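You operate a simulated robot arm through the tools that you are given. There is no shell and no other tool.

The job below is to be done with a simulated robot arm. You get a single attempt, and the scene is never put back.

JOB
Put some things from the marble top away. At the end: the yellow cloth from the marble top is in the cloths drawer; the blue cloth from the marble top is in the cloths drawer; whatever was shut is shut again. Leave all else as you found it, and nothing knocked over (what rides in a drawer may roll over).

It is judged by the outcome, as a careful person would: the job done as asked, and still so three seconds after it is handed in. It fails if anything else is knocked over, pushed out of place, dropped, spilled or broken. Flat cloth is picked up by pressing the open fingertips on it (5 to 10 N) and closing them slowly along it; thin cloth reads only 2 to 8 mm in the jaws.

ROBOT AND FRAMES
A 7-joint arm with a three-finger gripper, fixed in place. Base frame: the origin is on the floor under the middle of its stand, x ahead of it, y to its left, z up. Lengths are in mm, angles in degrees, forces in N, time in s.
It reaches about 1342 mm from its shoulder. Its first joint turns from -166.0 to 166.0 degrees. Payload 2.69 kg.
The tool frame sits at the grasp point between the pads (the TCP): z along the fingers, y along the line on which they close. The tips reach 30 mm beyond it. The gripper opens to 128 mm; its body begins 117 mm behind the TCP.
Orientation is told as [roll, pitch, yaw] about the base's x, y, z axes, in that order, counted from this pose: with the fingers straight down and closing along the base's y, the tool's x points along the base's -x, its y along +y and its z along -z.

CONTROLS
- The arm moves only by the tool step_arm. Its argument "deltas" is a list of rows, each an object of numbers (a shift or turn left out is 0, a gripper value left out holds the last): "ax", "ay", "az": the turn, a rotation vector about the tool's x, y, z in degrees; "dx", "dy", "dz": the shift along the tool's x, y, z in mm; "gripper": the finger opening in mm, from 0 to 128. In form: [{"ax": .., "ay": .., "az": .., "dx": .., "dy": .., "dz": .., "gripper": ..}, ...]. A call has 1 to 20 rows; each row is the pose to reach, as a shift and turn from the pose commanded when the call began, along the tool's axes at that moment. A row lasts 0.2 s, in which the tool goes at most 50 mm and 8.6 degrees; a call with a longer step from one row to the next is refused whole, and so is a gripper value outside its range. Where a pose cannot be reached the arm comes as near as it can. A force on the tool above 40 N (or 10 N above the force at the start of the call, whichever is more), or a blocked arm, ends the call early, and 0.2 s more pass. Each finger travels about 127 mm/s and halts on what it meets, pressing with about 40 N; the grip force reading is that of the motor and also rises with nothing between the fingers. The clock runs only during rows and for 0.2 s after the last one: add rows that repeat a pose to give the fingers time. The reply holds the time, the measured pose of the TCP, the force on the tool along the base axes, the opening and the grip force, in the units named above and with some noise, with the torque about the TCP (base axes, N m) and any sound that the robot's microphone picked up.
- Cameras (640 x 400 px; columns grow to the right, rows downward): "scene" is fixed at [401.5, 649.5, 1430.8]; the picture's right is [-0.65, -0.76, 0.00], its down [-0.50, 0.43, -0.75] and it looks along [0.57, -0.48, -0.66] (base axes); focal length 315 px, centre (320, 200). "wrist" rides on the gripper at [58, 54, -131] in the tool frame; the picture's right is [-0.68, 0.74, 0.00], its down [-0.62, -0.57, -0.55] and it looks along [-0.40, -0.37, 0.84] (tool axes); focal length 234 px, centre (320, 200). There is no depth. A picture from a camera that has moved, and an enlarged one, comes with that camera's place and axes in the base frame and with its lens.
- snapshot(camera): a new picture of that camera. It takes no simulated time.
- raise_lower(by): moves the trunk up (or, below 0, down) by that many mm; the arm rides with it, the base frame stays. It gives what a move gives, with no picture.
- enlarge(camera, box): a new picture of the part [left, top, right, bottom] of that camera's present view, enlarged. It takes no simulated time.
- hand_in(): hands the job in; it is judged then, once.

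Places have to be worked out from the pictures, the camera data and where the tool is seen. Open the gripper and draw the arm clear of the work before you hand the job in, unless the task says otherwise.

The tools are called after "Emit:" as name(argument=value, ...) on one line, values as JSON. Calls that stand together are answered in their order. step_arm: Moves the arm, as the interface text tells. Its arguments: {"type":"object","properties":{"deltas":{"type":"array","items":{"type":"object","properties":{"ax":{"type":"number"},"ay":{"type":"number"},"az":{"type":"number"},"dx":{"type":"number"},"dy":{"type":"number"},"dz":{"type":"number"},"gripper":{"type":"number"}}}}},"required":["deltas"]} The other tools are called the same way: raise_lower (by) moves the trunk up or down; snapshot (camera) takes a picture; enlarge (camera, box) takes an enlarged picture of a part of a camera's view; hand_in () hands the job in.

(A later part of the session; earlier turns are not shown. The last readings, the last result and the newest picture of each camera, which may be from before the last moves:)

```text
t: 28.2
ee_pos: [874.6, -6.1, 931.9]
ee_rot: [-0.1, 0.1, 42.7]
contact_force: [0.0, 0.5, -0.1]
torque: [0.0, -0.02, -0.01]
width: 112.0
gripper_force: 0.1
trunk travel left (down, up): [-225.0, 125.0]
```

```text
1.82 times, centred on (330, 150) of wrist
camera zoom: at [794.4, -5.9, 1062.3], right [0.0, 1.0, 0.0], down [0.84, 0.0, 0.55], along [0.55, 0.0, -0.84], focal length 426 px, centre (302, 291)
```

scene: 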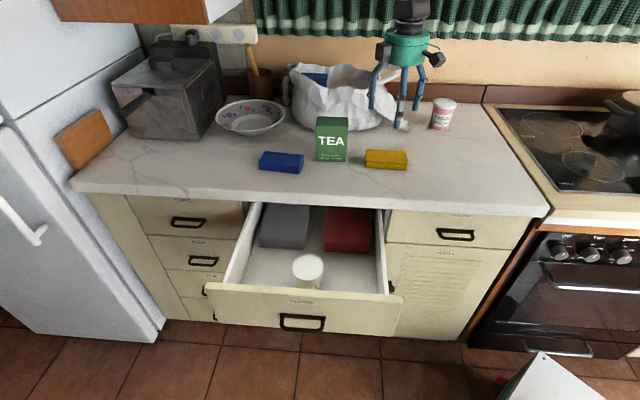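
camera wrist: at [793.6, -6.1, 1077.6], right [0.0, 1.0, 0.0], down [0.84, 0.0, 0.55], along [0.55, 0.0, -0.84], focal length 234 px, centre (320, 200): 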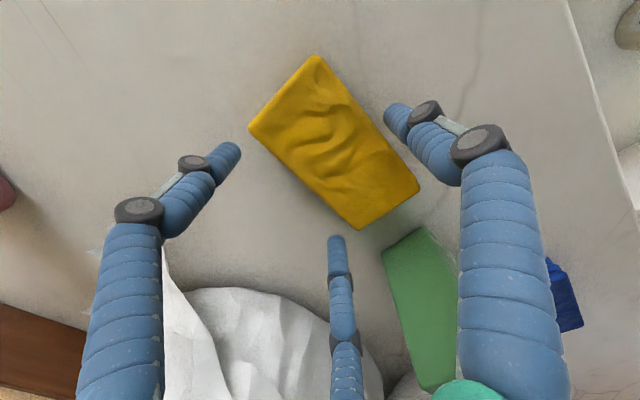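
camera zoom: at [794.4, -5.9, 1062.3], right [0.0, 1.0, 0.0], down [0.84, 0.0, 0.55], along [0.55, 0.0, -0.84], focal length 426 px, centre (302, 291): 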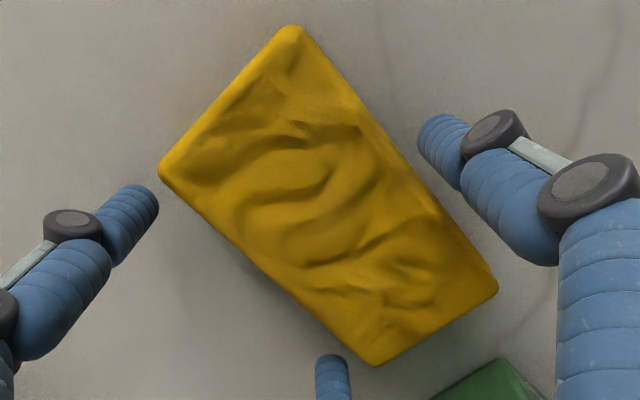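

The thumb stands at the near side and the pair at the far side, all clear. I close slowly.

Emit:
step_arm(deltas=[{"gripper": 108}, {"gripper": 104}, {"gripper": 100}, {"gripper": 97}, {"gripper": 94}, {"gripper": 91}, {"gripper": 88}, {"gripper": 85}, {"gripper": 82}, {"gripper": 80}, {"gripper": 80}])

Emit:
enlarge(camera="scene", box=[330, 90, 450, 190])

Emit:
enlarge(camera="wrist", box=[200, 40, 460, 260])

```text
t: 30.6
ee_pos: [874.5, -5.8, 933.1]
ee_rot: [0.1, 0.0, 42.7]
contact_force: [-0.4, 1.1, 5.1]
torque: [0.06, 0.06, 0.01]
width: 89.3
gripper_force: 40.1
trunk travel left (down, up): [-225.0, 125.0]
```

```text
4.00 times, centred on (390, 140) of scene
camera zoom: at [401.5, 649.5, 1430.8], right [-0.65, -0.76, 0.0], down [-0.5, 0.43, -0.75], along [0.57, -0.48, -0.66], focal length 1259 px, centre (40, 440)
```

zoom: 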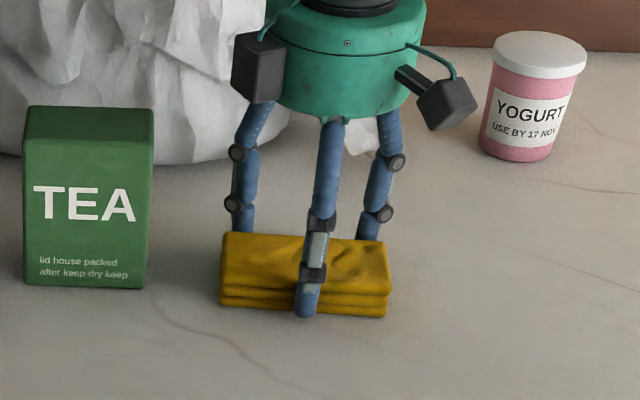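

```text
1.82 times, centred on (330, 150) of wrist
camera zoom: at [794.3, -5.9, 1062.8], right [0.0, 1.0, 0.0], down [0.84, 0.0, 0.55], along [0.55, 0.0, -0.84], focal length 426 px, centre (302, 291)
```

zoom: 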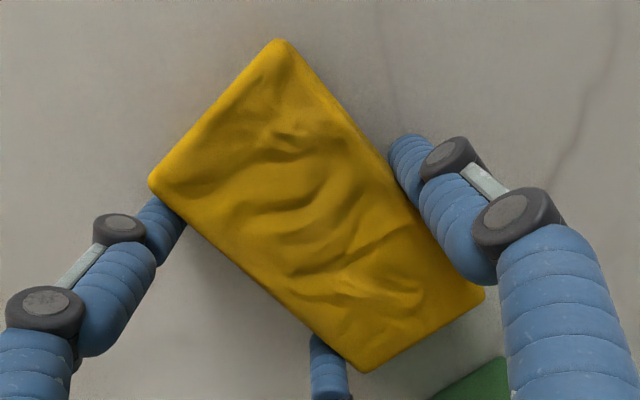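

The cloth is gripped at 89 mm with 40 N. I lift slowly 40 mm and check that it follows.

Emit:
step_arm(deltas=[{"dz": -3}, {"dz": -8}, {"dz": -15}, {"dz": -23}, {"dz": -31}, {"dz": -40}, {"dz": -40}])

Emit:
enlarge(camera="scene", box=[330, 70, 470, 190])

Emit:
enlarge(camera="wrist", box=[200, 40, 460, 260])

```text
t: 32.2
ee_pos: [872.8, -5.2, 972.7]
ee_rot: [0.0, 0.1, 42.6]
contact_force: [0.8, 0.3, -0.6]
torque: [-0.03, -0.02, 0.02]
width: 88.9
gripper_force: 40.5
trunk travel left (down, up): [-225.0, 125.0]
```

```text
3.33 times, centred on (400, 130) of scene
camera zoom: at [401.5, 649.5, 1430.8], right [-0.65, -0.76, 0.0], down [-0.5, 0.43, -0.75], along [0.57, -0.48, -0.66], focal length 1049 px, centre (53, 433)
```

zoom: 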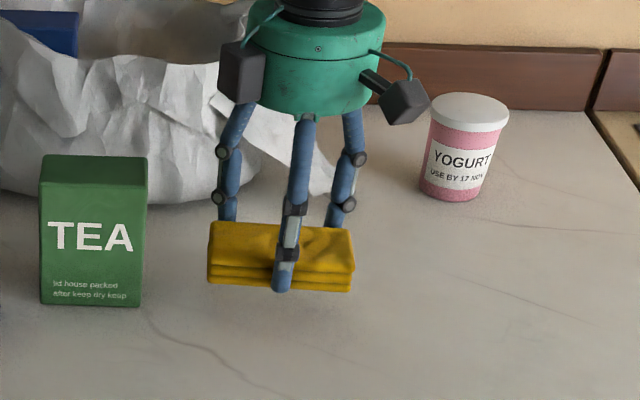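

```text
1.82 times, centred on (330, 150) of wrist
camera zoom: at [794.3, -5.6, 1102.5], right [0.0, 1.0, 0.0], down [0.84, 0.0, 0.55], along [0.55, 0.0, -0.84], focal length 426 px, centre (302, 291)
```

zoom: 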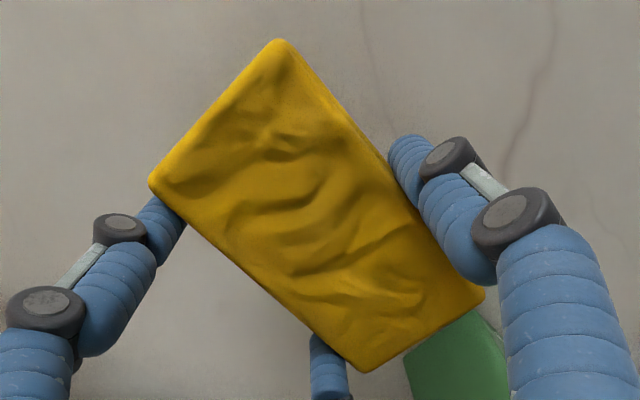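

The yellow cloth is firmly held. I carry it level outward to hover above the right part of the open drawer at z≈1000.

Emit:
step_arm(deltas=[{"dz": -15}, {"dx": -8, "dy": 32, "dz": -27, "az": -0.5}, {"dx": -16, "dy": 64, "dz": -27, "az": -1}, {"dx": -24, "dy": 96, "dz": -27, "az": -1.5}, {"dx": -32, "dy": 129, "dz": -27, "az": -2}, {"dx": -40, "dy": 161, "dz": -27, "az": -2.5}, {"dx": -48, "dy": 193, "dz": -27, "az": -2.5}, {"dx": -56, "dy": 225, "dz": -27, "az": -2.5}, {"dx": -64, "dy": 257, "dz": -27, "az": -2.5}, {"dx": -72, "dy": 289, "dz": -27, "az": -2.5}, {"dx": -80, "dy": 321, "dz": -27, "az": -2.5}, {"dx": -80, "dy": 321, "dz": -27, "az": -2.5}])

Emit:
snapshot(camera="wrist")

Emit:
snapshot(camera="scene")

```text
t: 34.8
ee_pos: [711.7, 285.2, 998.0]
ee_rot: [-0.1, 0.0, 45.2]
contact_force: [-0.9, 0.0, 0.4]
torque: [-0.06, -0.03, 0.03]
width: 88.8
gripper_force: 40.2
trunk travel left (down, up): [-225.0, 125.0]
```

```text
taken
camera wrist: at [632.8, 280.8, 1128.8], right [-0.04, 1.0, 0.0], down [0.84, 0.04, 0.55], along [0.55, 0.02, -0.84], focal length 234 px, centre (320, 200)
```

wrist: 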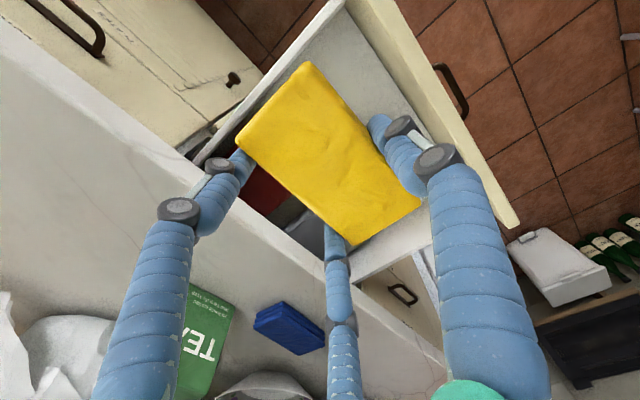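

```text
taken
```

scene: 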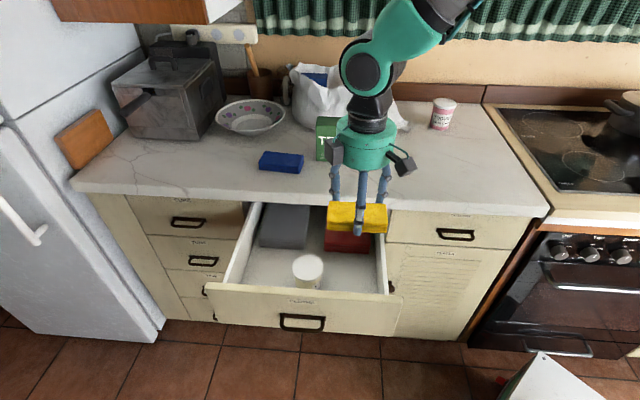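

The right wall and front panel of the drawer are visible round the cloth. I enlarge to measure them.

Emit:
enlarge(camera="wrist", box=[190, 0, 450, 180])

Emit:
enlarge(camera="scene", box=[200, 180, 410, 330])

```text
2.22 times, centred on (320, 90) of wrist
camera zoom: at [632.8, 280.8, 1128.8], right [-0.04, 1.0, 0.0], down [0.84, 0.04, 0.55], along [0.55, 0.02, -0.84], focal length 520 px, centre (320, 444)
```

zoom: 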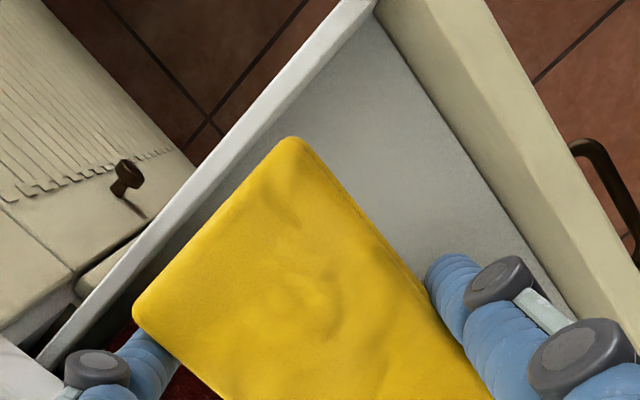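

```text
2.67 times, centred on (305, 255) of scene
camera zoom: at [401.5, 649.5, 1430.8], right [-0.65, -0.76, 0.0], down [-0.5, 0.43, -0.75], along [0.57, -0.48, -0.66], focal length 840 px, centre (360, 53)
```

zoom: 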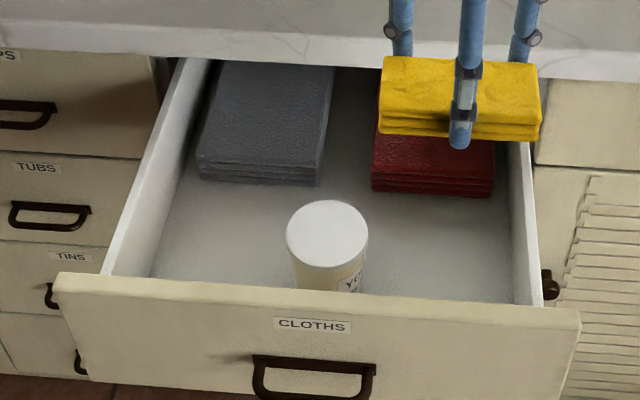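

The drawer's inner walls come out at u≈634 (right) and u≈991, the front's inside at v≈−197, and the jar at u≈775–850; the cloth (u 648–765) fits between wall and jar. I shift 2 mm away from the jar and lower 190 mm.

Emit:
step_arm(deltas=[{"dx": 2, "dz": 20}, {"dx": 2, "dz": 45}, {"dx": 2, "dz": 70}, {"dx": 2, "dz": 95}, {"dx": 2, "dz": 120}, {"dx": 2, "dz": 145}, {"dx": 2, "dz": 168}, {"dx": 2, "dz": 185}, {"dx": 2, "dz": 190}, {"dx": 2, "dz": 190}])

Emit:
snapshot(camera="scene")

Emit:
enlarge(camera="scene", box=[260, 180, 420, 300])

Emit:
snapshot(camera="wrist")

```text
t: 37.0
ee_pos: [713.1, 283.5, 808.2]
ee_rot: [0.0, 0.0, 45.1]
contact_force: [1.4, 0.1, -0.1]
torque: [0.01, -0.01, 0.0]
width: 89.1
gripper_force: 40.4
trunk travel left (down, up): [-225.0, 125.0]
```

```text
taken
```

scene: 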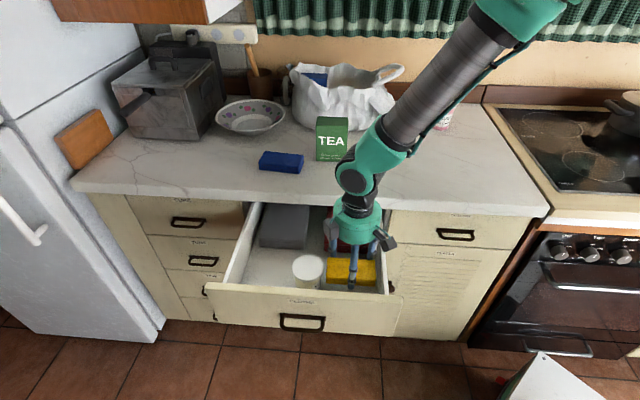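

```text
3.33 times, centred on (340, 240) of scene
camera zoom: at [401.5, 649.5, 1430.8], right [-0.65, -0.76, 0.0], down [-0.5, 0.43, -0.75], along [0.57, -0.48, -0.66], focal length 1049 px, centre (253, 67)
```

zoom: 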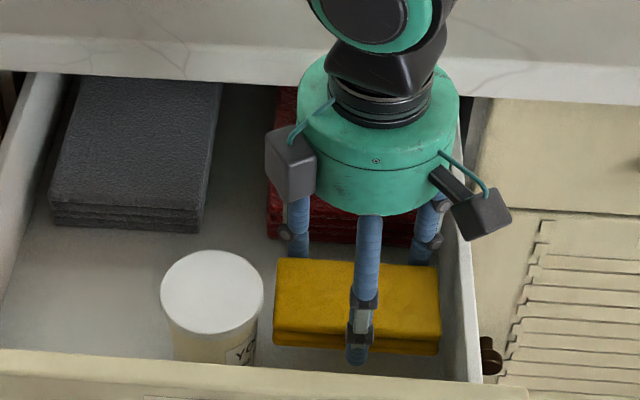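

```text
taken
camera wrist: at [634.0, 279.8, 939.3], right [-0.04, 1.0, 0.0], down [0.84, 0.04, 0.55], along [0.55, 0.02, -0.84], focal length 234 px, centre (320, 200)
```

wrist: 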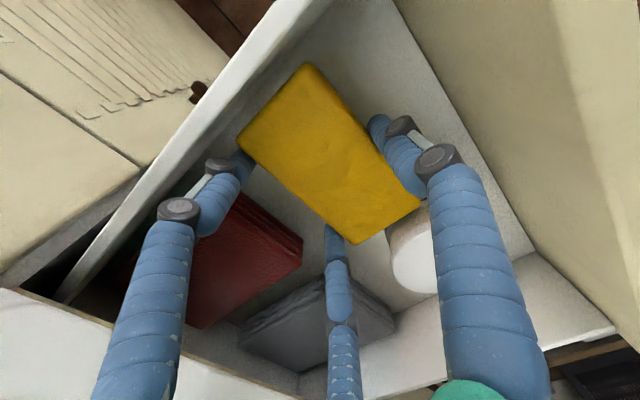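

The cloth sits between the wall and the jar with ~10 mm either side, and the hand clears the drawer front. I shift 2 mm more toward the wall and lower a further 46 mm.

Emit:
step_arm(deltas=[{"dx": 2, "dz": 10}, {"dx": 2, "dz": 20}, {"dx": 2, "dz": 30}, {"dx": 2, "dz": 38}, {"dx": 2, "dz": 43}, {"dx": 2, "dz": 46}, {"dx": 2, "dz": 46}])

Emit:
enlarge(camera="scene", box=[260, 180, 420, 300])

Emit:
snapshot(camera="wrist")

```text
t: 38.6
ee_pos: [712.7, 282.2, 763.3]
ee_rot: [0.0, 0.0, 45.2]
contact_force: [0.8, 0.0, -0.7]
torque: [-0.04, 0.01, -0.01]
width: 89.3
gripper_force: 40.1
trunk travel left (down, up): [-225.0, 125.0]
```

```text
3.33 times, centred on (340, 240) of scene
camera zoom: at [401.5, 649.5, 1430.8], right [-0.65, -0.76, 0.0], down [-0.5, 0.43, -0.75], along [0.57, -0.48, -0.66], focal length 1049 px, centre (253, 67)
```

zoom: 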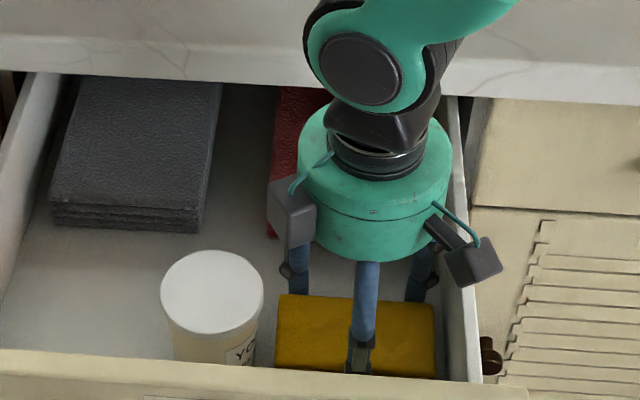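

```text
taken
camera wrist: at [633.2, 278.3, 893.4], right [-0.04, 1.0, 0.0], down [0.84, 0.04, 0.55], along [0.55, 0.02, -0.84], focal length 234 px, centre (320, 200)
```

wrist: 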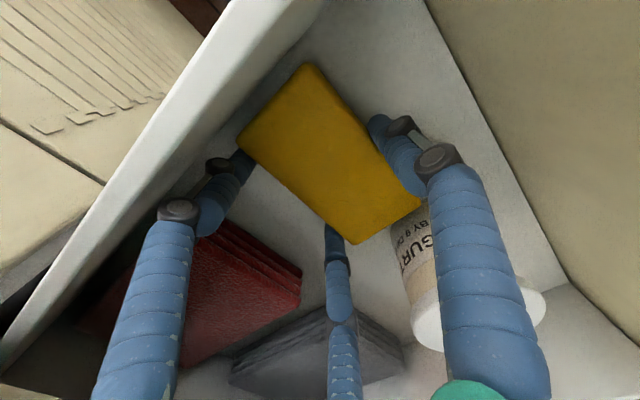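

No contact yet. I go down in small steps feeling for the drawer floor.

Emit:
step_arm(deltas=[{"dz": 2}, {"dz": 4}, {"dz": 6}, {"dz": 6}])

```text
t: 39.7
ee_pos: [715.3, 283.0, 761.5]
ee_rot: [-0.1, -0.3, 45.1]
contact_force: [-1.5, -3.1, 15.3]
torque: [-0.49, 0.7, 0.02]
width: 89.3
gripper_force: 40.0
trunk travel left (down, up): [-225.0, 125.0]
stopped in row 4: the force on the tool passed its limit at 41 N (the readings are from after the stop); the commanded pose is now the measured one
```

Contact was felt on the right end (torque points to ~55 mm right of the tool). I look to see whether it is the cloth on the floor or the hand on the drawer wall.

Emit:
enlarge(camera="scene", box=[290, 200, 410, 300])

Emit:
enlarge(camera="wrist", box=[200, 40, 460, 260])

Emit:
snapshot(camera="wrist")

```text
4.00 times, centred on (350, 250) of scene
camera zoom: at [401.5, 649.5, 1430.8], right [-0.65, -0.76, 0.0], down [-0.5, 0.43, -0.75], along [0.57, -0.48, -0.66], focal length 1259 px, centre (200, 0)
```

zoom: 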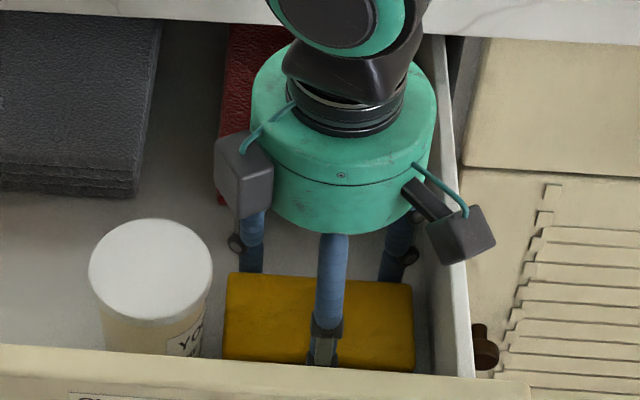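

```text
1.82 times, centred on (330, 150) of wrist
camera zoom: at [635.0, 278.4, 891.2], right [-0.04, 1.0, 0.0], down [0.83, 0.04, 0.55], along [0.55, 0.03, -0.83], focal length 426 px, centre (302, 291)
```

zoom: 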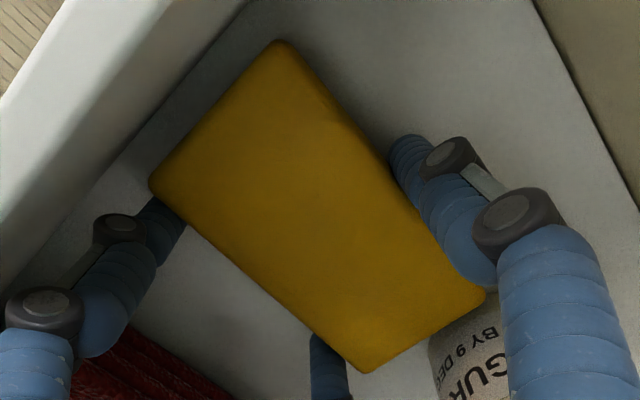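

```text
taken
camera wrist: at [635.0, 278.4, 891.2], right [-0.04, 1.0, 0.0], down [0.83, 0.04, 0.55], along [0.55, 0.03, -0.83], focal length 234 px, centre (320, 200)
```

wrist: 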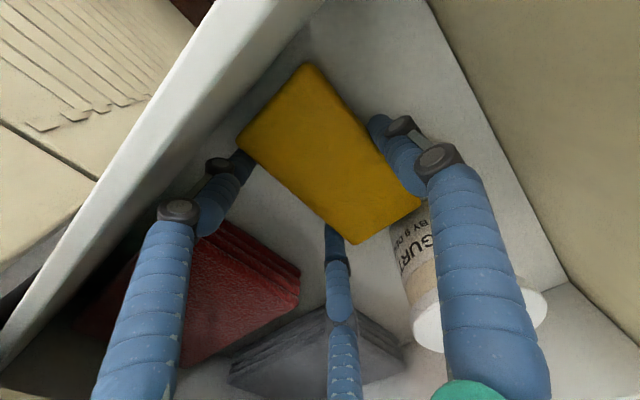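

The cloth has not shifted in the grip and the hand is clear of the wall (camera ~65 mm above the wall top), so this is the cloth's end touching the drawer floor (z≈728). I release by opening a little.

Emit:
step_arm(deltas=[{"gripper": 91}, {"gripper": 94}, {"gripper": 97}, {"gripper": 100}, {"gripper": 103}, {"gripper": 103}])

Emit:
snapshot(camera="wrist")

Emit:
enlarge(camera="scene", box=[290, 200, 410, 300])

```text
t: 41.1
ee_pos: [714.4, 283.2, 758.2]
ee_rot: [0.0, -0.1, 45.1]
contact_force: [0.0, 1.3, 0.0]
torque: [0.0, -0.01, -0.02]
width: 103.2
gripper_force: 0.1
trunk travel left (down, up): [-225.0, 125.0]
```

```text
taken
camera wrist: at [634.8, 278.4, 889.6], right [-0.04, 1.0, 0.0], down [0.83, 0.04, 0.55], along [0.55, 0.02, -0.83], focal length 234 px, centre (320, 200)
```

wrist: 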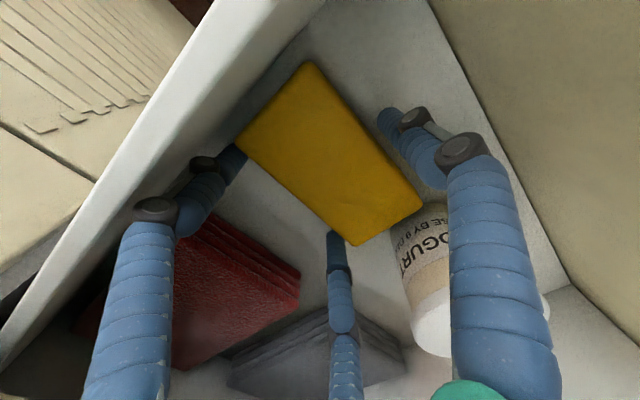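

```text
4.00 times, centred on (350, 250) of scene
camera zoom: at [401.5, 649.5, 1430.8], right [-0.65, -0.76, 0.0], down [-0.5, 0.43, -0.75], along [0.57, -0.48, -0.66], focal length 1259 px, centre (200, 0)
```

zoom: 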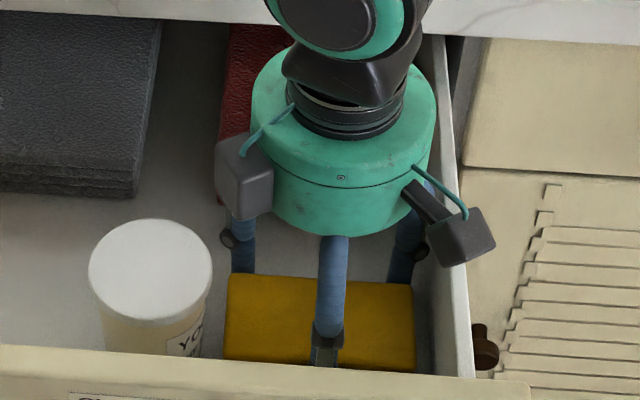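

Released: the cloth lies free between wall and jar. I lift straight up.

Emit:
step_arm(deltas=[{"dz": -6}, {"dz": -15}, {"dz": -28}, {"dz": -45}, {"dz": -70}, {"dz": -100}, {"dz": -135}, {"dz": -170}, {"dz": -205}, {"dz": -240}, {"dz": -275}, {"dz": -300}])

Emit:
snapshot(camera="wrist")

Emit:
snapshot(camera="scene")

```text
t: 43.7
ee_pos: [715.9, 281.6, 1059.7]
ee_rot: [0.0, -0.2, 45.1]
contact_force: [0.2, -0.8, 0.7]
torque: [0.03, -0.06, -0.01]
width: 103.2
gripper_force: 0.1
trunk travel left (down, up): [-225.0, 125.0]
```

```text
taken
camera wrist: at [635.4, 277.8, 1190.1], right [-0.04, 1.0, 0.0], down [0.83, 0.04, 0.55], along [0.55, 0.02, -0.84], focal length 234 px, centre (320, 200)
```

wrist: 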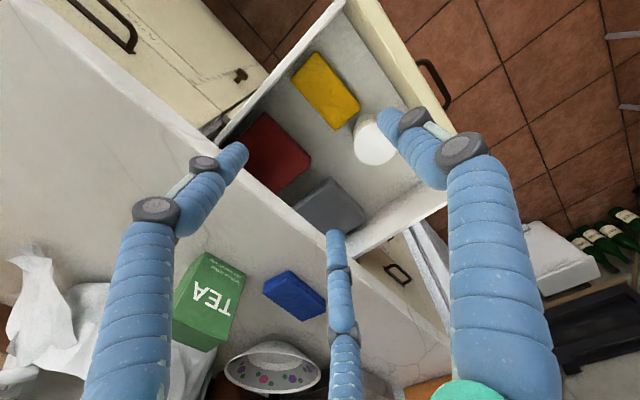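

```text
taken
```

scene: 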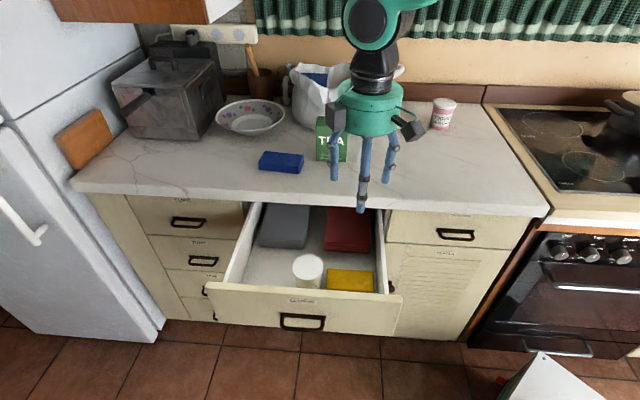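

The yellow cloth is in the drawer and the jar stands undisturbed. Now I travel at height to hover over the blue cloth (≈(1045, 251)), turning to its ~39° angle.

Emit:
step_arm(deltas=[{"dx": -21, "dy": -27, "az": 0.7}, {"dx": -42, "dy": -54, "az": 1.4}, {"dx": -63, "dy": -81, "az": 2.1}, {"dx": -84, "dy": -108, "az": 2.8}, {"dx": -105, "dy": -135, "az": 3.5}, {"dx": -127, "dy": -162, "az": 4.2}, {"dx": -148, "dy": -189, "az": 4.9}, {"dx": -169, "dy": -216, "az": 5.6}, {"dx": -190, "dy": -243, "az": 6.2}, {"dx": -211, "dy": -269.8, "az": 6.4}, {"dx": -211, "dy": -269.8, "az": 6.4}])

Emit:
snapshot(camera="wrist")

Emit:
snapshot(camera="scene")

```text
t: 46.1
ee_pos: [1054.0, 241.1, 1061.1]
ee_rot: [-0.2, -0.2, 38.7]
contact_force: [0.1, -0.4, 0.5]
torque: [0.04, -0.06, -0.02]
width: 103.2
gripper_force: 0.0
trunk travel left (down, up): [-225.0, 125.0]
```

```text
taken
camera wrist: at [973.8, 245.8, 1191.6], right [0.07, 1.0, 0.0], down [0.83, -0.06, 0.55], along [0.55, -0.04, -0.83], focal length 234 px, centre (320, 200)
```

wrist: 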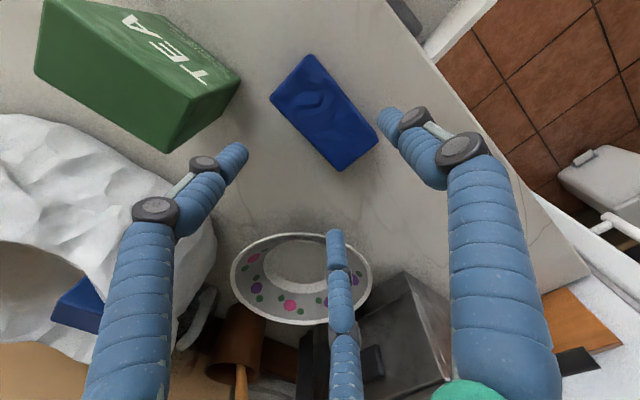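

```text
taken
```

scene: 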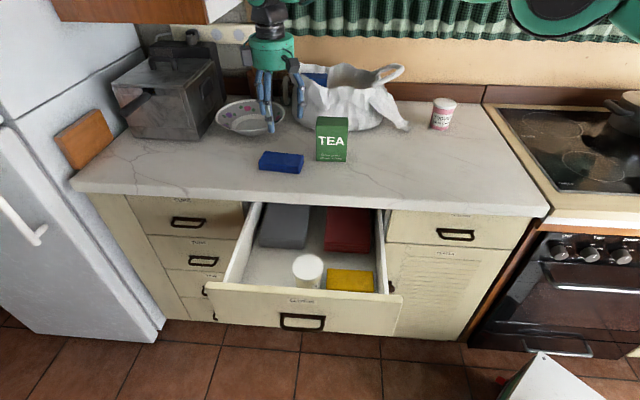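

I enlarge to measure the blue cloth's corners and the bowl's and tea box's nearness.

Emit:
enlarge(camera="wrist", box=[230, 30, 410, 190])

Emit:
enlarge(camera="wrist", box=[150, 100, 410, 340])

```text
2.50 times, centred on (320, 110) of wrist
camera zoom: at [973.8, 245.8, 1191.6], right [0.07, 1.0, 0.0], down [0.83, -0.06, 0.55], along [0.55, -0.04, -0.83], focal length 585 px, centre (320, 425)
```

zoom: 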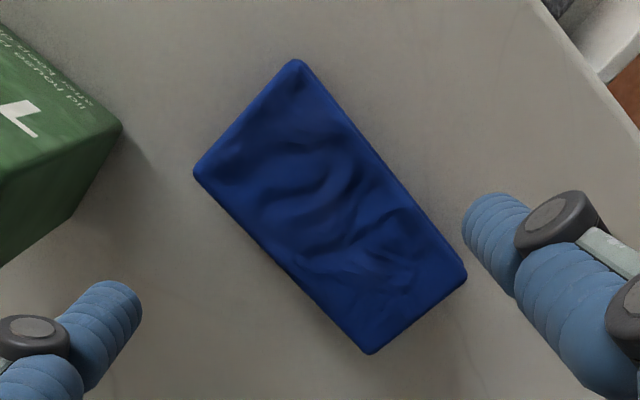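

```text
1.67 times, centred on (280, 220) of wrist
camera zoom: at [973.8, 245.8, 1191.6], right [0.07, 1.0, 0.0], down [0.83, -0.06, 0.55], along [0.55, -0.04, -0.83], focal length 390 px, centre (387, 167)
```

zoom: 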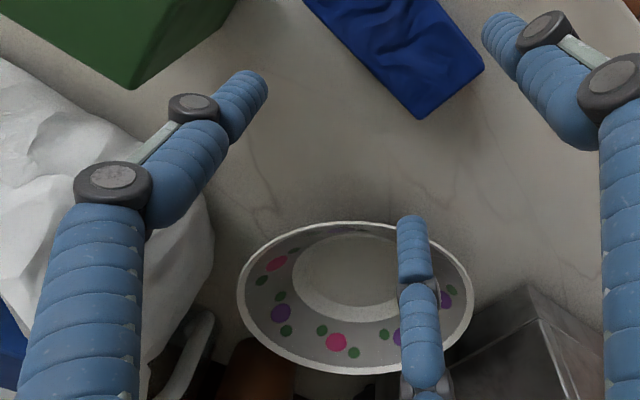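

Blue cloth: 116×60 mm centred at (1045, 249), angle 38.6°; bowl (~80 mm) and tea box (~25 mm) are clear of where the fingers will go. I align, open to 114 and descend to z≈948.

Emit:
step_arm(deltas=[{"dx": -1.2, "dy": -2.8, "dz": 10, "gripper": 114}, {"dx": -1.2, "dy": -2.8, "dz": 30}, {"dx": -1.2, "dy": -2.8, "dz": 50}, {"dx": -1.2, "dy": -2.8, "dz": 70}, {"dx": -1.2, "dy": -2.8, "dz": 90}, {"dx": -1.2, "dy": -2.8, "dz": 105}, {"dx": -1.2, "dy": -2.8, "dz": 113}, {"dx": -1.2, "dy": -2.8, "dz": 113}])

Emit:
snapshot(camera="wrist")

Emit:
enlarge(camera="scene", box=[210, 80, 350, 190])

```text
t: 47.9
ee_pos: [1057.1, 241.9, 946.2]
ee_rot: [0.0, -0.2, 38.7]
contact_force: [0.5, 0.5, -0.3]
torque: [0.0, 0.01, -0.03]
width: 114.1
gripper_force: 0.0
trunk travel left (down, up): [-225.0, 125.0]
```

```text
taken
camera wrist: at [977.9, 245.9, 1075.7], right [0.07, 1.0, 0.0], down [0.83, -0.06, 0.55], along [0.55, -0.04, -0.84], focal length 234 px, centre (320, 200)
```

wrist: 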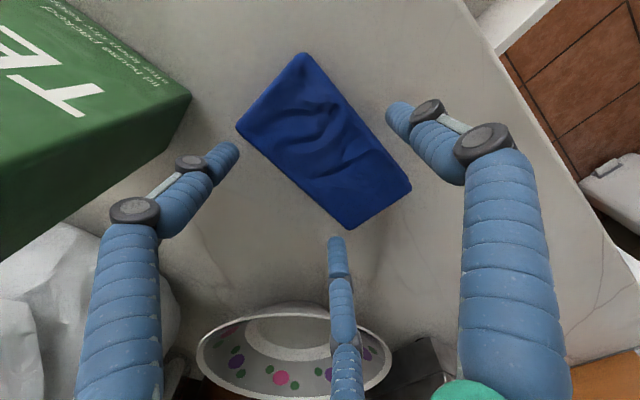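

```text
3.64 times, centred on (280, 135) of scene
camera zoom: at [401.5, 649.5, 1430.8], right [-0.65, -0.76, 0.0], down [-0.5, 0.43, -0.75], along [0.57, -0.48, -0.66], focal length 1145 px, centre (466, 436)
```

zoom: 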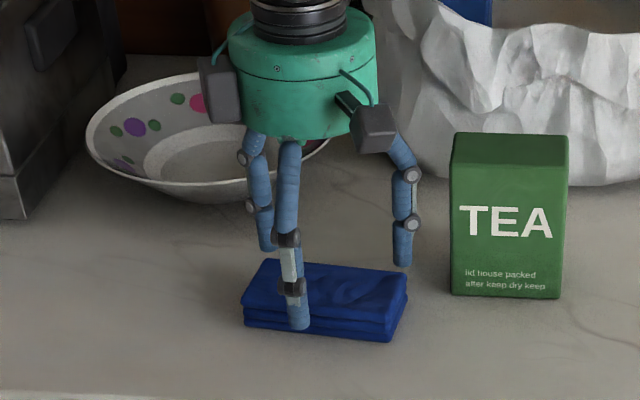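

Aligned; the pair side has slightly less room, so I shift 3 mm back and go down the last 14 mm.

Emit:
step_arm(deltas=[{"dy": -3}, {"dy": -3, "dz": 5}, {"dy": -3, "dz": 10}, {"dy": -3, "dz": 13}, {"dy": -3, "dz": 14}, {"dy": -3, "dz": 14}])

Emit:
enlarge(camera="wrist", box=[200, 40, 460, 260])

Emit:
enlarge(camera="scene", box=[210, 80, 350, 190])

```text
t: 49.3
ee_pos: [1057.7, 237.7, 932.6]
ee_rot: [0.1, -0.1, 38.6]
contact_force: [-0.2, -0.1, -0.8]
torque: [0.01, 0.01, 0.03]
width: 113.9
gripper_force: 0.0
trunk travel left (down, up): [-225.0, 125.0]
```

```text
1.82 times, centred on (330, 150) of wrist
camera zoom: at [978.5, 242.4, 1063.1], right [0.07, 1.0, 0.0], down [0.83, -0.06, 0.55], along [0.55, -0.04, -0.83], focal length 426 px, centre (302, 291)
```

zoom: 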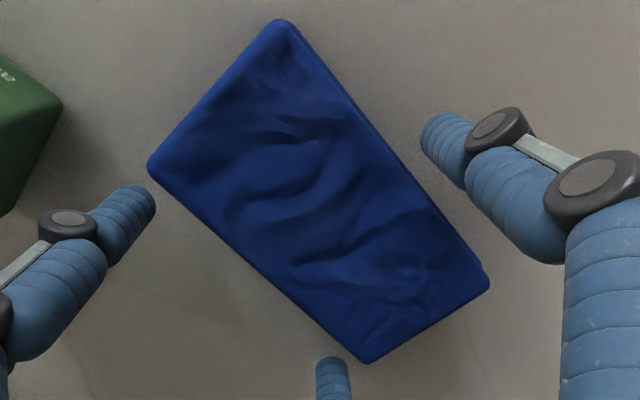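

```text
3.64 times, centred on (280, 135) of scene
camera zoom: at [401.5, 649.5, 1430.8], right [-0.65, -0.76, 0.0], down [-0.5, 0.43, -0.75], along [0.57, -0.48, -0.66], focal length 1145 px, centre (466, 436)
```

zoom: 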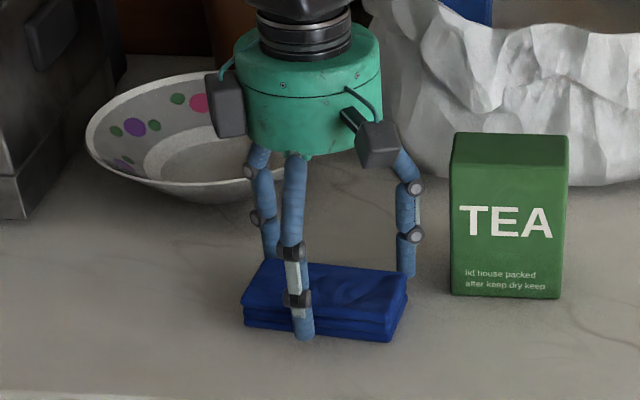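

All three fingers are clear around the blue cloth, same as with the yellow one. I close slowly and then lift 12 mm.

Emit:
step_arm(deltas=[{"gripper": 110}, {"gripper": 106}, {"gripper": 102}, {"gripper": 98}, {"gripper": 95}, {"gripper": 92}, {"gripper": 89}, {"gripper": 86}, {"gripper": 83}, {"gripper": 80}, {"gripper": 80}])

Emit:
enlarge(camera="wrist", box=[200, 40, 460, 260])

```text
t: 51.7
ee_pos: [1057.5, 238.6, 932.9]
ee_rot: [0.0, -0.1, 38.8]
contact_force: [0.4, 0.7, 3.3]
torque: [0.04, 0.07, -0.01]
width: 89.0
gripper_force: 39.8
trunk travel left (down, up): [-225.0, 125.0]
```

```text
1.82 times, centred on (330, 150) of wrist
camera zoom: at [978.4, 242.4, 1063.4], right [0.07, 1.0, 0.0], down [0.83, -0.06, 0.55], along [0.55, -0.04, -0.83], focal length 426 px, centre (302, 291)
```

zoom: 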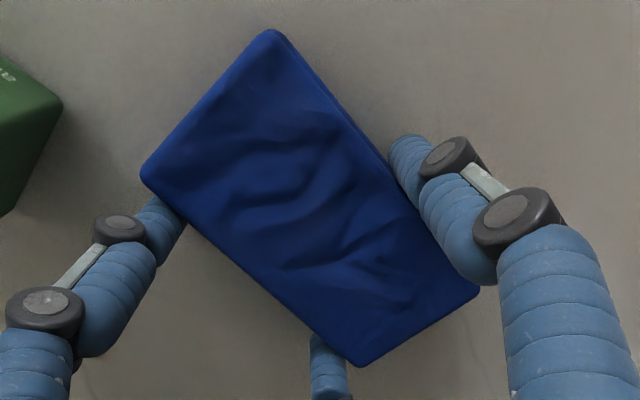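

The blue cloth is gripped at 89 mm, 40 N. I lift it 80 mm.

Emit:
step_arm(deltas=[{"dz": -3}, {"dz": -8}, {"dz": -15}, {"dz": -25}, {"dz": -38}, {"dz": -52}, {"dz": -66}, {"dz": -80}, {"dz": -80}])

Emit:
snapshot(camera="scene")

Emit:
snapshot(camera="wrist")

```text
t: 53.7
ee_pos: [1057.4, 236.3, 1012.8]
ee_rot: [0.0, -0.1, 38.6]
contact_force: [-0.4, 0.0, 0.3]
torque: [-0.02, -0.04, -0.02]
width: 88.8
gripper_force: 40.2
trunk travel left (down, up): [-225.0, 125.0]
```

```text
taken
```

scene: 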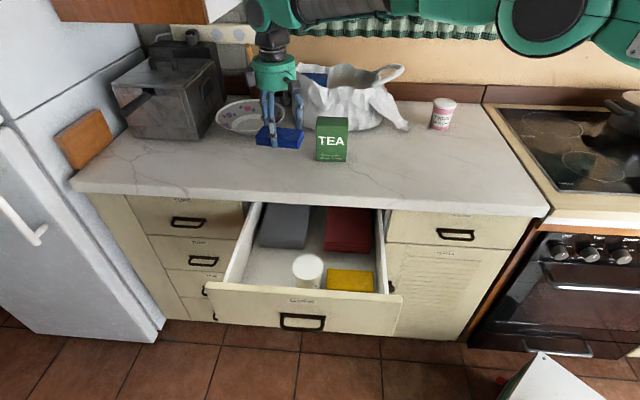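

```text
taken
camera wrist: at [978.1, 241.6, 1142.6], right [0.07, 1.0, 0.0], down [0.83, -0.06, 0.55], along [0.55, -0.04, -0.84], focal length 234 px, centre (320, 200)
```

wrist: 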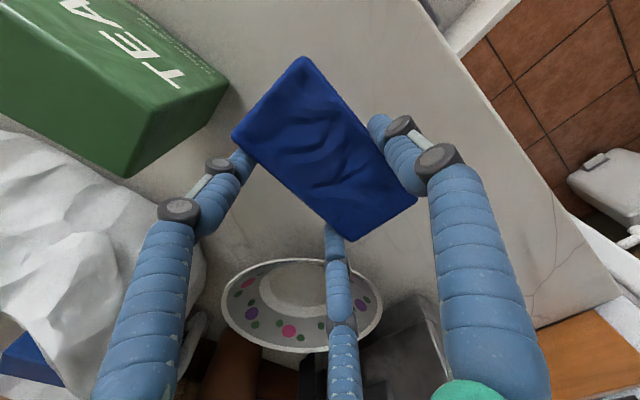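

Held firmly. I carry it straight outward to hover above the left part of the drawer, turning back to the 45° cabinet alignment.

Emit:
step_arm(deltas=[{"dx": 2, "dy": 28, "az": -0.6}, {"dx": 5, "dy": 56, "az": -1.3}, {"dx": 7, "dy": 84, "az": -2}, {"dx": 9, "dy": 112, "az": -2.7}, {"dx": 12, "dy": 140, "az": -3.4}, {"dx": 14, "dy": 168, "az": -4.1}, {"dx": 16, "dy": 196, "az": -4.8}, {"dx": 18, "dy": 224, "az": -5.5}, {"dx": 21, "dy": 252, "az": -6}, {"dx": 22.9, "dy": 276.8, "az": -6.4}, {"dx": 22.9, "dy": 276.8, "az": -6.4}])

Emit:
snapshot(camera="wrist")

Emit:
snapshot(camera="scene")

```text
t: 56.1
ee_pos: [867.0, 439.2, 1015.1]
ee_rot: [-0.1, -0.2, 45.1]
contact_force: [-0.4, 0.3, 0.1]
torque: [-0.01, 0.02, 0.03]
width: 88.8
gripper_force: 40.6
trunk travel left (down, up): [-225.0, 125.0]
```

```text
taken
camera wrist: at [787.3, 435.2, 1144.4], right [-0.04, 1.0, 0.0], down [0.83, 0.04, 0.55], along [0.55, 0.02, -0.83], focal length 234 px, centre (320, 200)
```

wrist: 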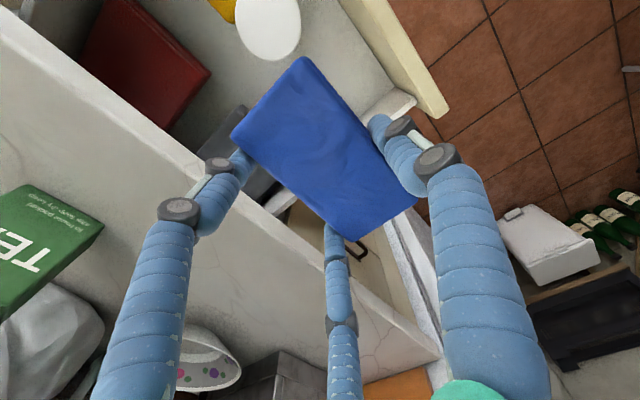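

```text
taken
```

scene: 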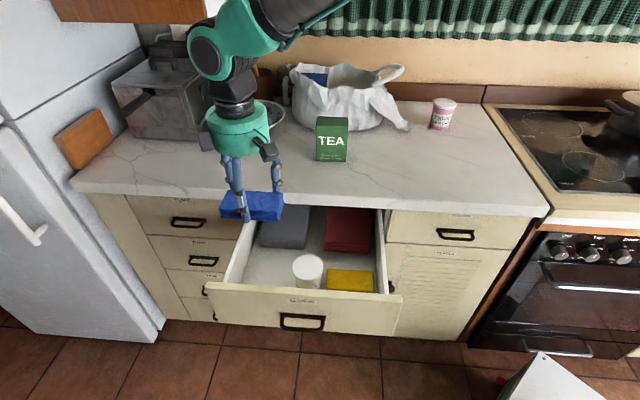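

I enlarge to check the left wall and the jar relative to the cloth.

Emit:
enlarge(camera="wrist", box=[220, 0, 460, 180])

Emit:
enlarge(camera="scene", box=[200, 170, 340, 310])

```text
2.22 times, centred on (340, 90) of wrist
camera zoom: at [787.3, 435.2, 1144.4], right [-0.04, 1.0, 0.0], down [0.83, 0.04, 0.55], along [0.55, 0.02, -0.83], focal length 520 px, centre (276, 444)
```

zoom: 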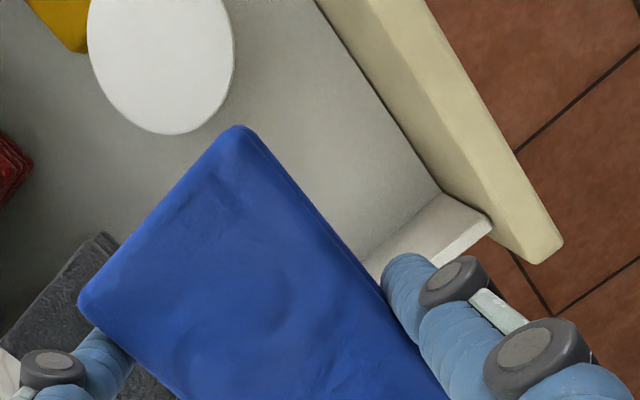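

```text
2.86 times, centred on (270, 240) of scene
camera zoom: at [401.5, 649.5, 1430.8], right [-0.65, -0.76, 0.0], down [-0.5, 0.43, -0.75], along [0.57, -0.48, -0.66], focal length 900 px, centre (463, 86)
```

zoom: 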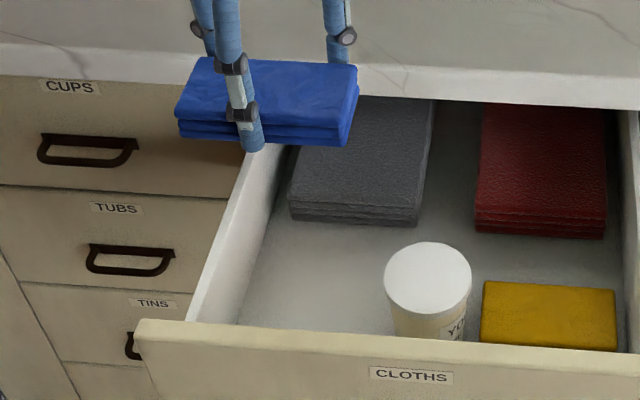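

The left wall's inside is at u≈986, the jar's left edge at ≈848; I shift 3 mm toward the jar to centre the cloth (10–12 mm either side) and lower 200 mm.

Emit:
step_arm(deltas=[{"dx": 3, "dz": 15}, {"dx": 3, "dz": 40}, {"dx": 3, "dz": 65}, {"dx": 3, "dz": 90}, {"dx": 3, "dz": 115}, {"dx": 3, "dz": 140}, {"dx": 3, "dz": 165}, {"dx": 3, "dz": 185}, {"dx": 3, "dz": 197}, {"dx": 3, "dz": 202}, {"dx": 3, "dz": 202}])

Emit:
snapshot(camera="wrist")

Emit:
enlarge(camera="scene", box=[200, 170, 340, 310])

```text
t: 58.5
ee_pos: [865.8, 437.4, 811.6]
ee_rot: [0.0, -0.1, 45.1]
contact_force: [0.5, 0.1, -0.9]
torque: [-0.03, 0.04, -0.03]
width: 89.0
gripper_force: 40.3
trunk travel left (down, up): [-225.0, 125.0]
```

```text
taken
camera wrist: at [785.6, 433.5, 941.4], right [-0.04, 1.0, 0.0], down [0.83, 0.04, 0.55], along [0.55, 0.02, -0.83], focal length 234 px, centre (320, 200)
```

wrist: 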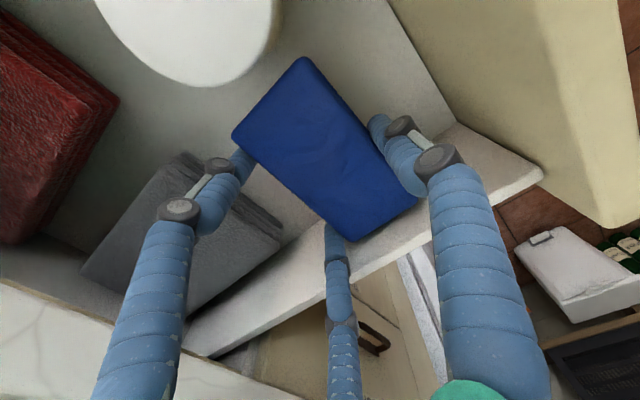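

```text
2.86 times, centred on (270, 240) of scene
camera zoom: at [401.5, 649.5, 1430.8], right [-0.65, -0.76, 0.0], down [-0.5, 0.43, -0.75], along [0.57, -0.48, -0.66], focal length 900 px, centre (463, 86)
```

zoom: 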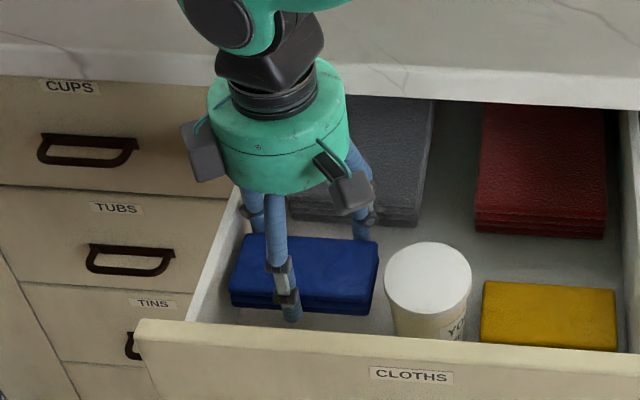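

The cloth's left end is ~8 mm from the left wall, with ~13 mm to the jar; I shift 3 mm toward the jar and lower 42 mm more.

Emit:
step_arm(deltas=[{"dx": 3}, {"dx": 3, "dz": 10}, {"dx": 3, "dz": 20}, {"dx": 3, "dz": 30}, {"dx": 3, "dz": 38}, {"dx": 3, "dz": 42}, {"dx": 3, "dz": 42}])

Emit:
snapshot(camera="wrist")

Emit:
enlarge(camera="scene", box=[200, 170, 340, 310])

```text
t: 60.1
ee_pos: [863.7, 435.2, 767.3]
ee_rot: [0.0, -0.1, 45.1]
contact_force: [0.2, 0.5, -0.5]
torque: [0.02, -0.01, -0.01]
width: 89.5
gripper_force: 40.1
trunk travel left (down, up): [-225.0, 125.0]
```

```text
taken
camera wrist: at [784.4, 431.8, 898.3], right [-0.04, 1.0, 0.0], down [0.83, 0.04, 0.55], along [0.55, 0.02, -0.83], focal length 234 px, centre (320, 200)
```

wrist: 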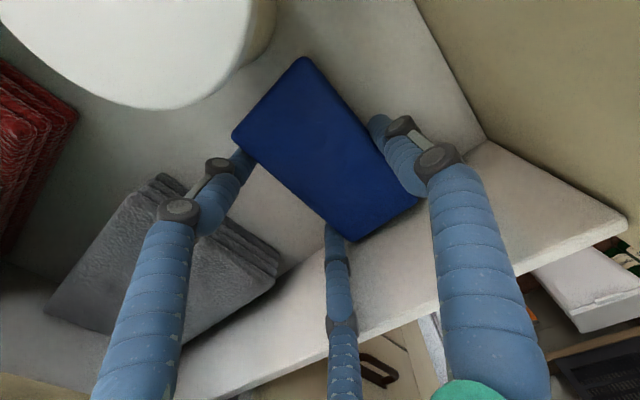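

```text
2.86 times, centred on (270, 240) of scene
camera zoom: at [401.5, 649.5, 1430.8], right [-0.65, -0.76, 0.0], down [-0.5, 0.43, -0.75], along [0.57, -0.48, -0.66], focal length 900 px, centre (463, 86)
```

zoom: 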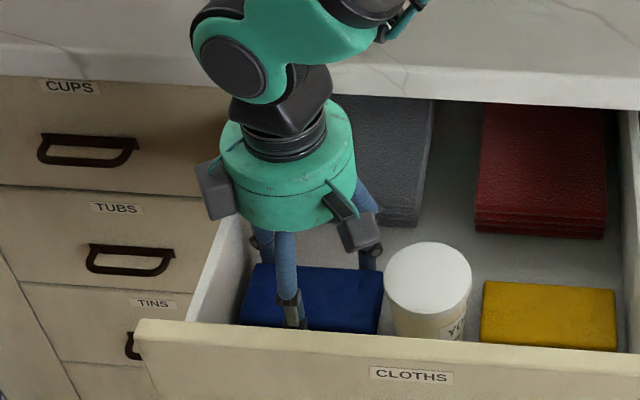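

Near the floor now with no contact. I go down a few more mm gently.

Emit:
step_arm(deltas=[{"dz": 2}, {"dz": 4}, {"dz": 5}])

```text
t: 60.9
ee_pos: [862.6, 436.0, 764.1]
ee_rot: [0.0, -0.1, 45.1]
contact_force: [0.0, -0.1, -0.7]
torque: [-0.01, 0.02, -0.02]
width: 89.1
gripper_force: 39.8
trunk travel left (down, up): [-225.0, 125.0]
```

Emit:
step_arm(deltas=[{"dz": 1}, {"dz": 2}, {"dz": 3}])

```text
t: 61.7
ee_pos: [863.5, 434.5, 762.2]
ee_rot: [-0.1, -0.1, 45.1]
contact_force: [-2.5, -2.0, 5.6]
torque: [-0.15, 0.02, -0.08]
width: 88.9
gripper_force: 40.2
trunk travel left (down, up): [-225.0, 125.0]
```

A light 6 N touch at z≈762 means the blue cloth is on the drawer floor. I open slowly to release.

Emit:
step_arm(deltas=[{"gripper": 91}, {"gripper": 94}, {"gripper": 97}, {"gripper": 100}, {"gripper": 103}, {"gripper": 103}])

Emit:
snapshot(camera="wrist")

Emit:
enlarge(camera="scene", box=[200, 170, 340, 310])

```text
t: 63.1
ee_pos: [863.2, 434.8, 761.9]
ee_rot: [0.0, -0.2, 45.2]
contact_force: [-0.7, -0.9, 0.4]
torque: [0.01, -0.02, -0.02]
width: 103.2
gripper_force: 0.0
trunk travel left (down, up): [-225.0, 125.0]
```

```text
taken
camera wrist: at [783.8, 430.9, 891.5], right [-0.04, 1.0, 0.0], down [0.83, 0.04, 0.55], along [0.55, 0.02, -0.84], focal length 234 px, centre (320, 200)
```

wrist: 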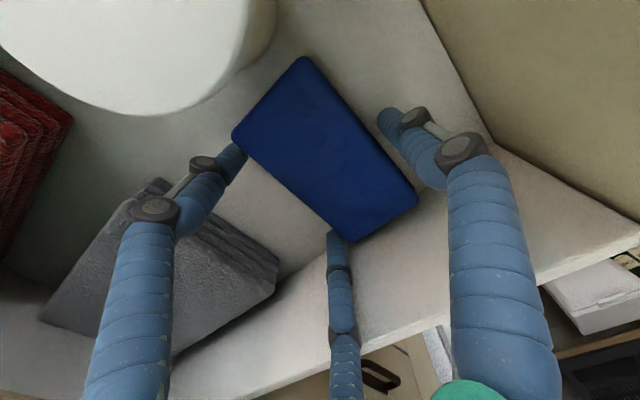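

```text
2.86 times, centred on (270, 240) of scene
camera zoom: at [401.5, 649.5, 1430.8], right [-0.65, -0.76, 0.0], down [-0.5, 0.43, -0.75], along [0.57, -0.48, -0.66], focal length 900 px, centre (463, 86)
```

zoom: 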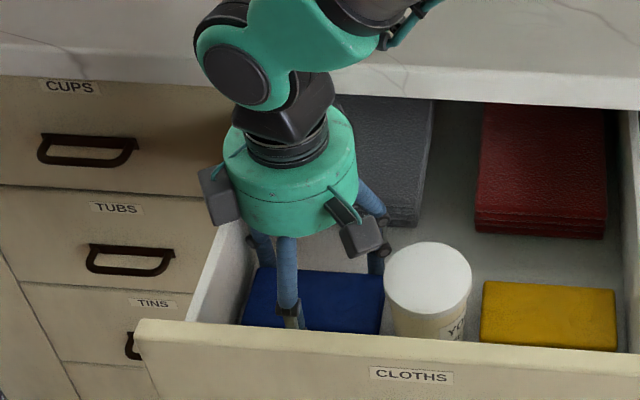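

Released cleanly. I lift straight up out of the drawer.

Emit:
step_arm(deltas=[{"dz": -6}, {"dz": -15}, {"dz": -28}, {"dz": -45}, {"dz": -70}, {"dz": -100}, {"dz": -135}, {"dz": -170}, {"dz": -205}, {"dz": -240}, {"dz": -275}, {"dz": -300}])

Emit:
snapshot(camera="scene")

Emit:
enlarge(camera="scene", box=[200, 180, 410, 330])

```text
t: 65.7
ee_pos: [865.3, 434.4, 1062.8]
ee_rot: [0.0, -0.1, 45.0]
contact_force: [0.2, 0.4, 0.5]
torque: [0.01, -0.02, 0.0]
width: 103.2
gripper_force: 0.2
trunk travel left (down, up): [-225.0, 125.0]
```

```text
taken
```

scene: 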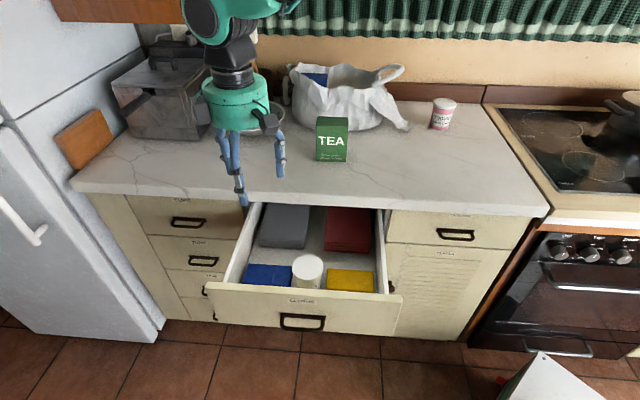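

```text
2.67 times, centred on (305, 255) of scene
camera zoom: at [401.5, 649.5, 1430.8], right [-0.65, -0.76, 0.0], down [-0.5, 0.43, -0.75], along [0.57, -0.48, -0.66], focal length 840 px, centre (360, 53)
```

zoom: 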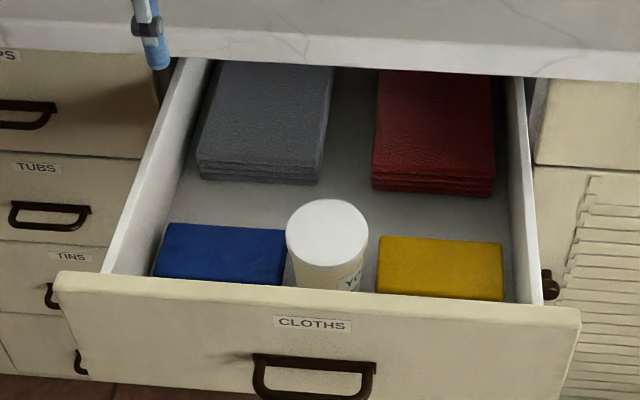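

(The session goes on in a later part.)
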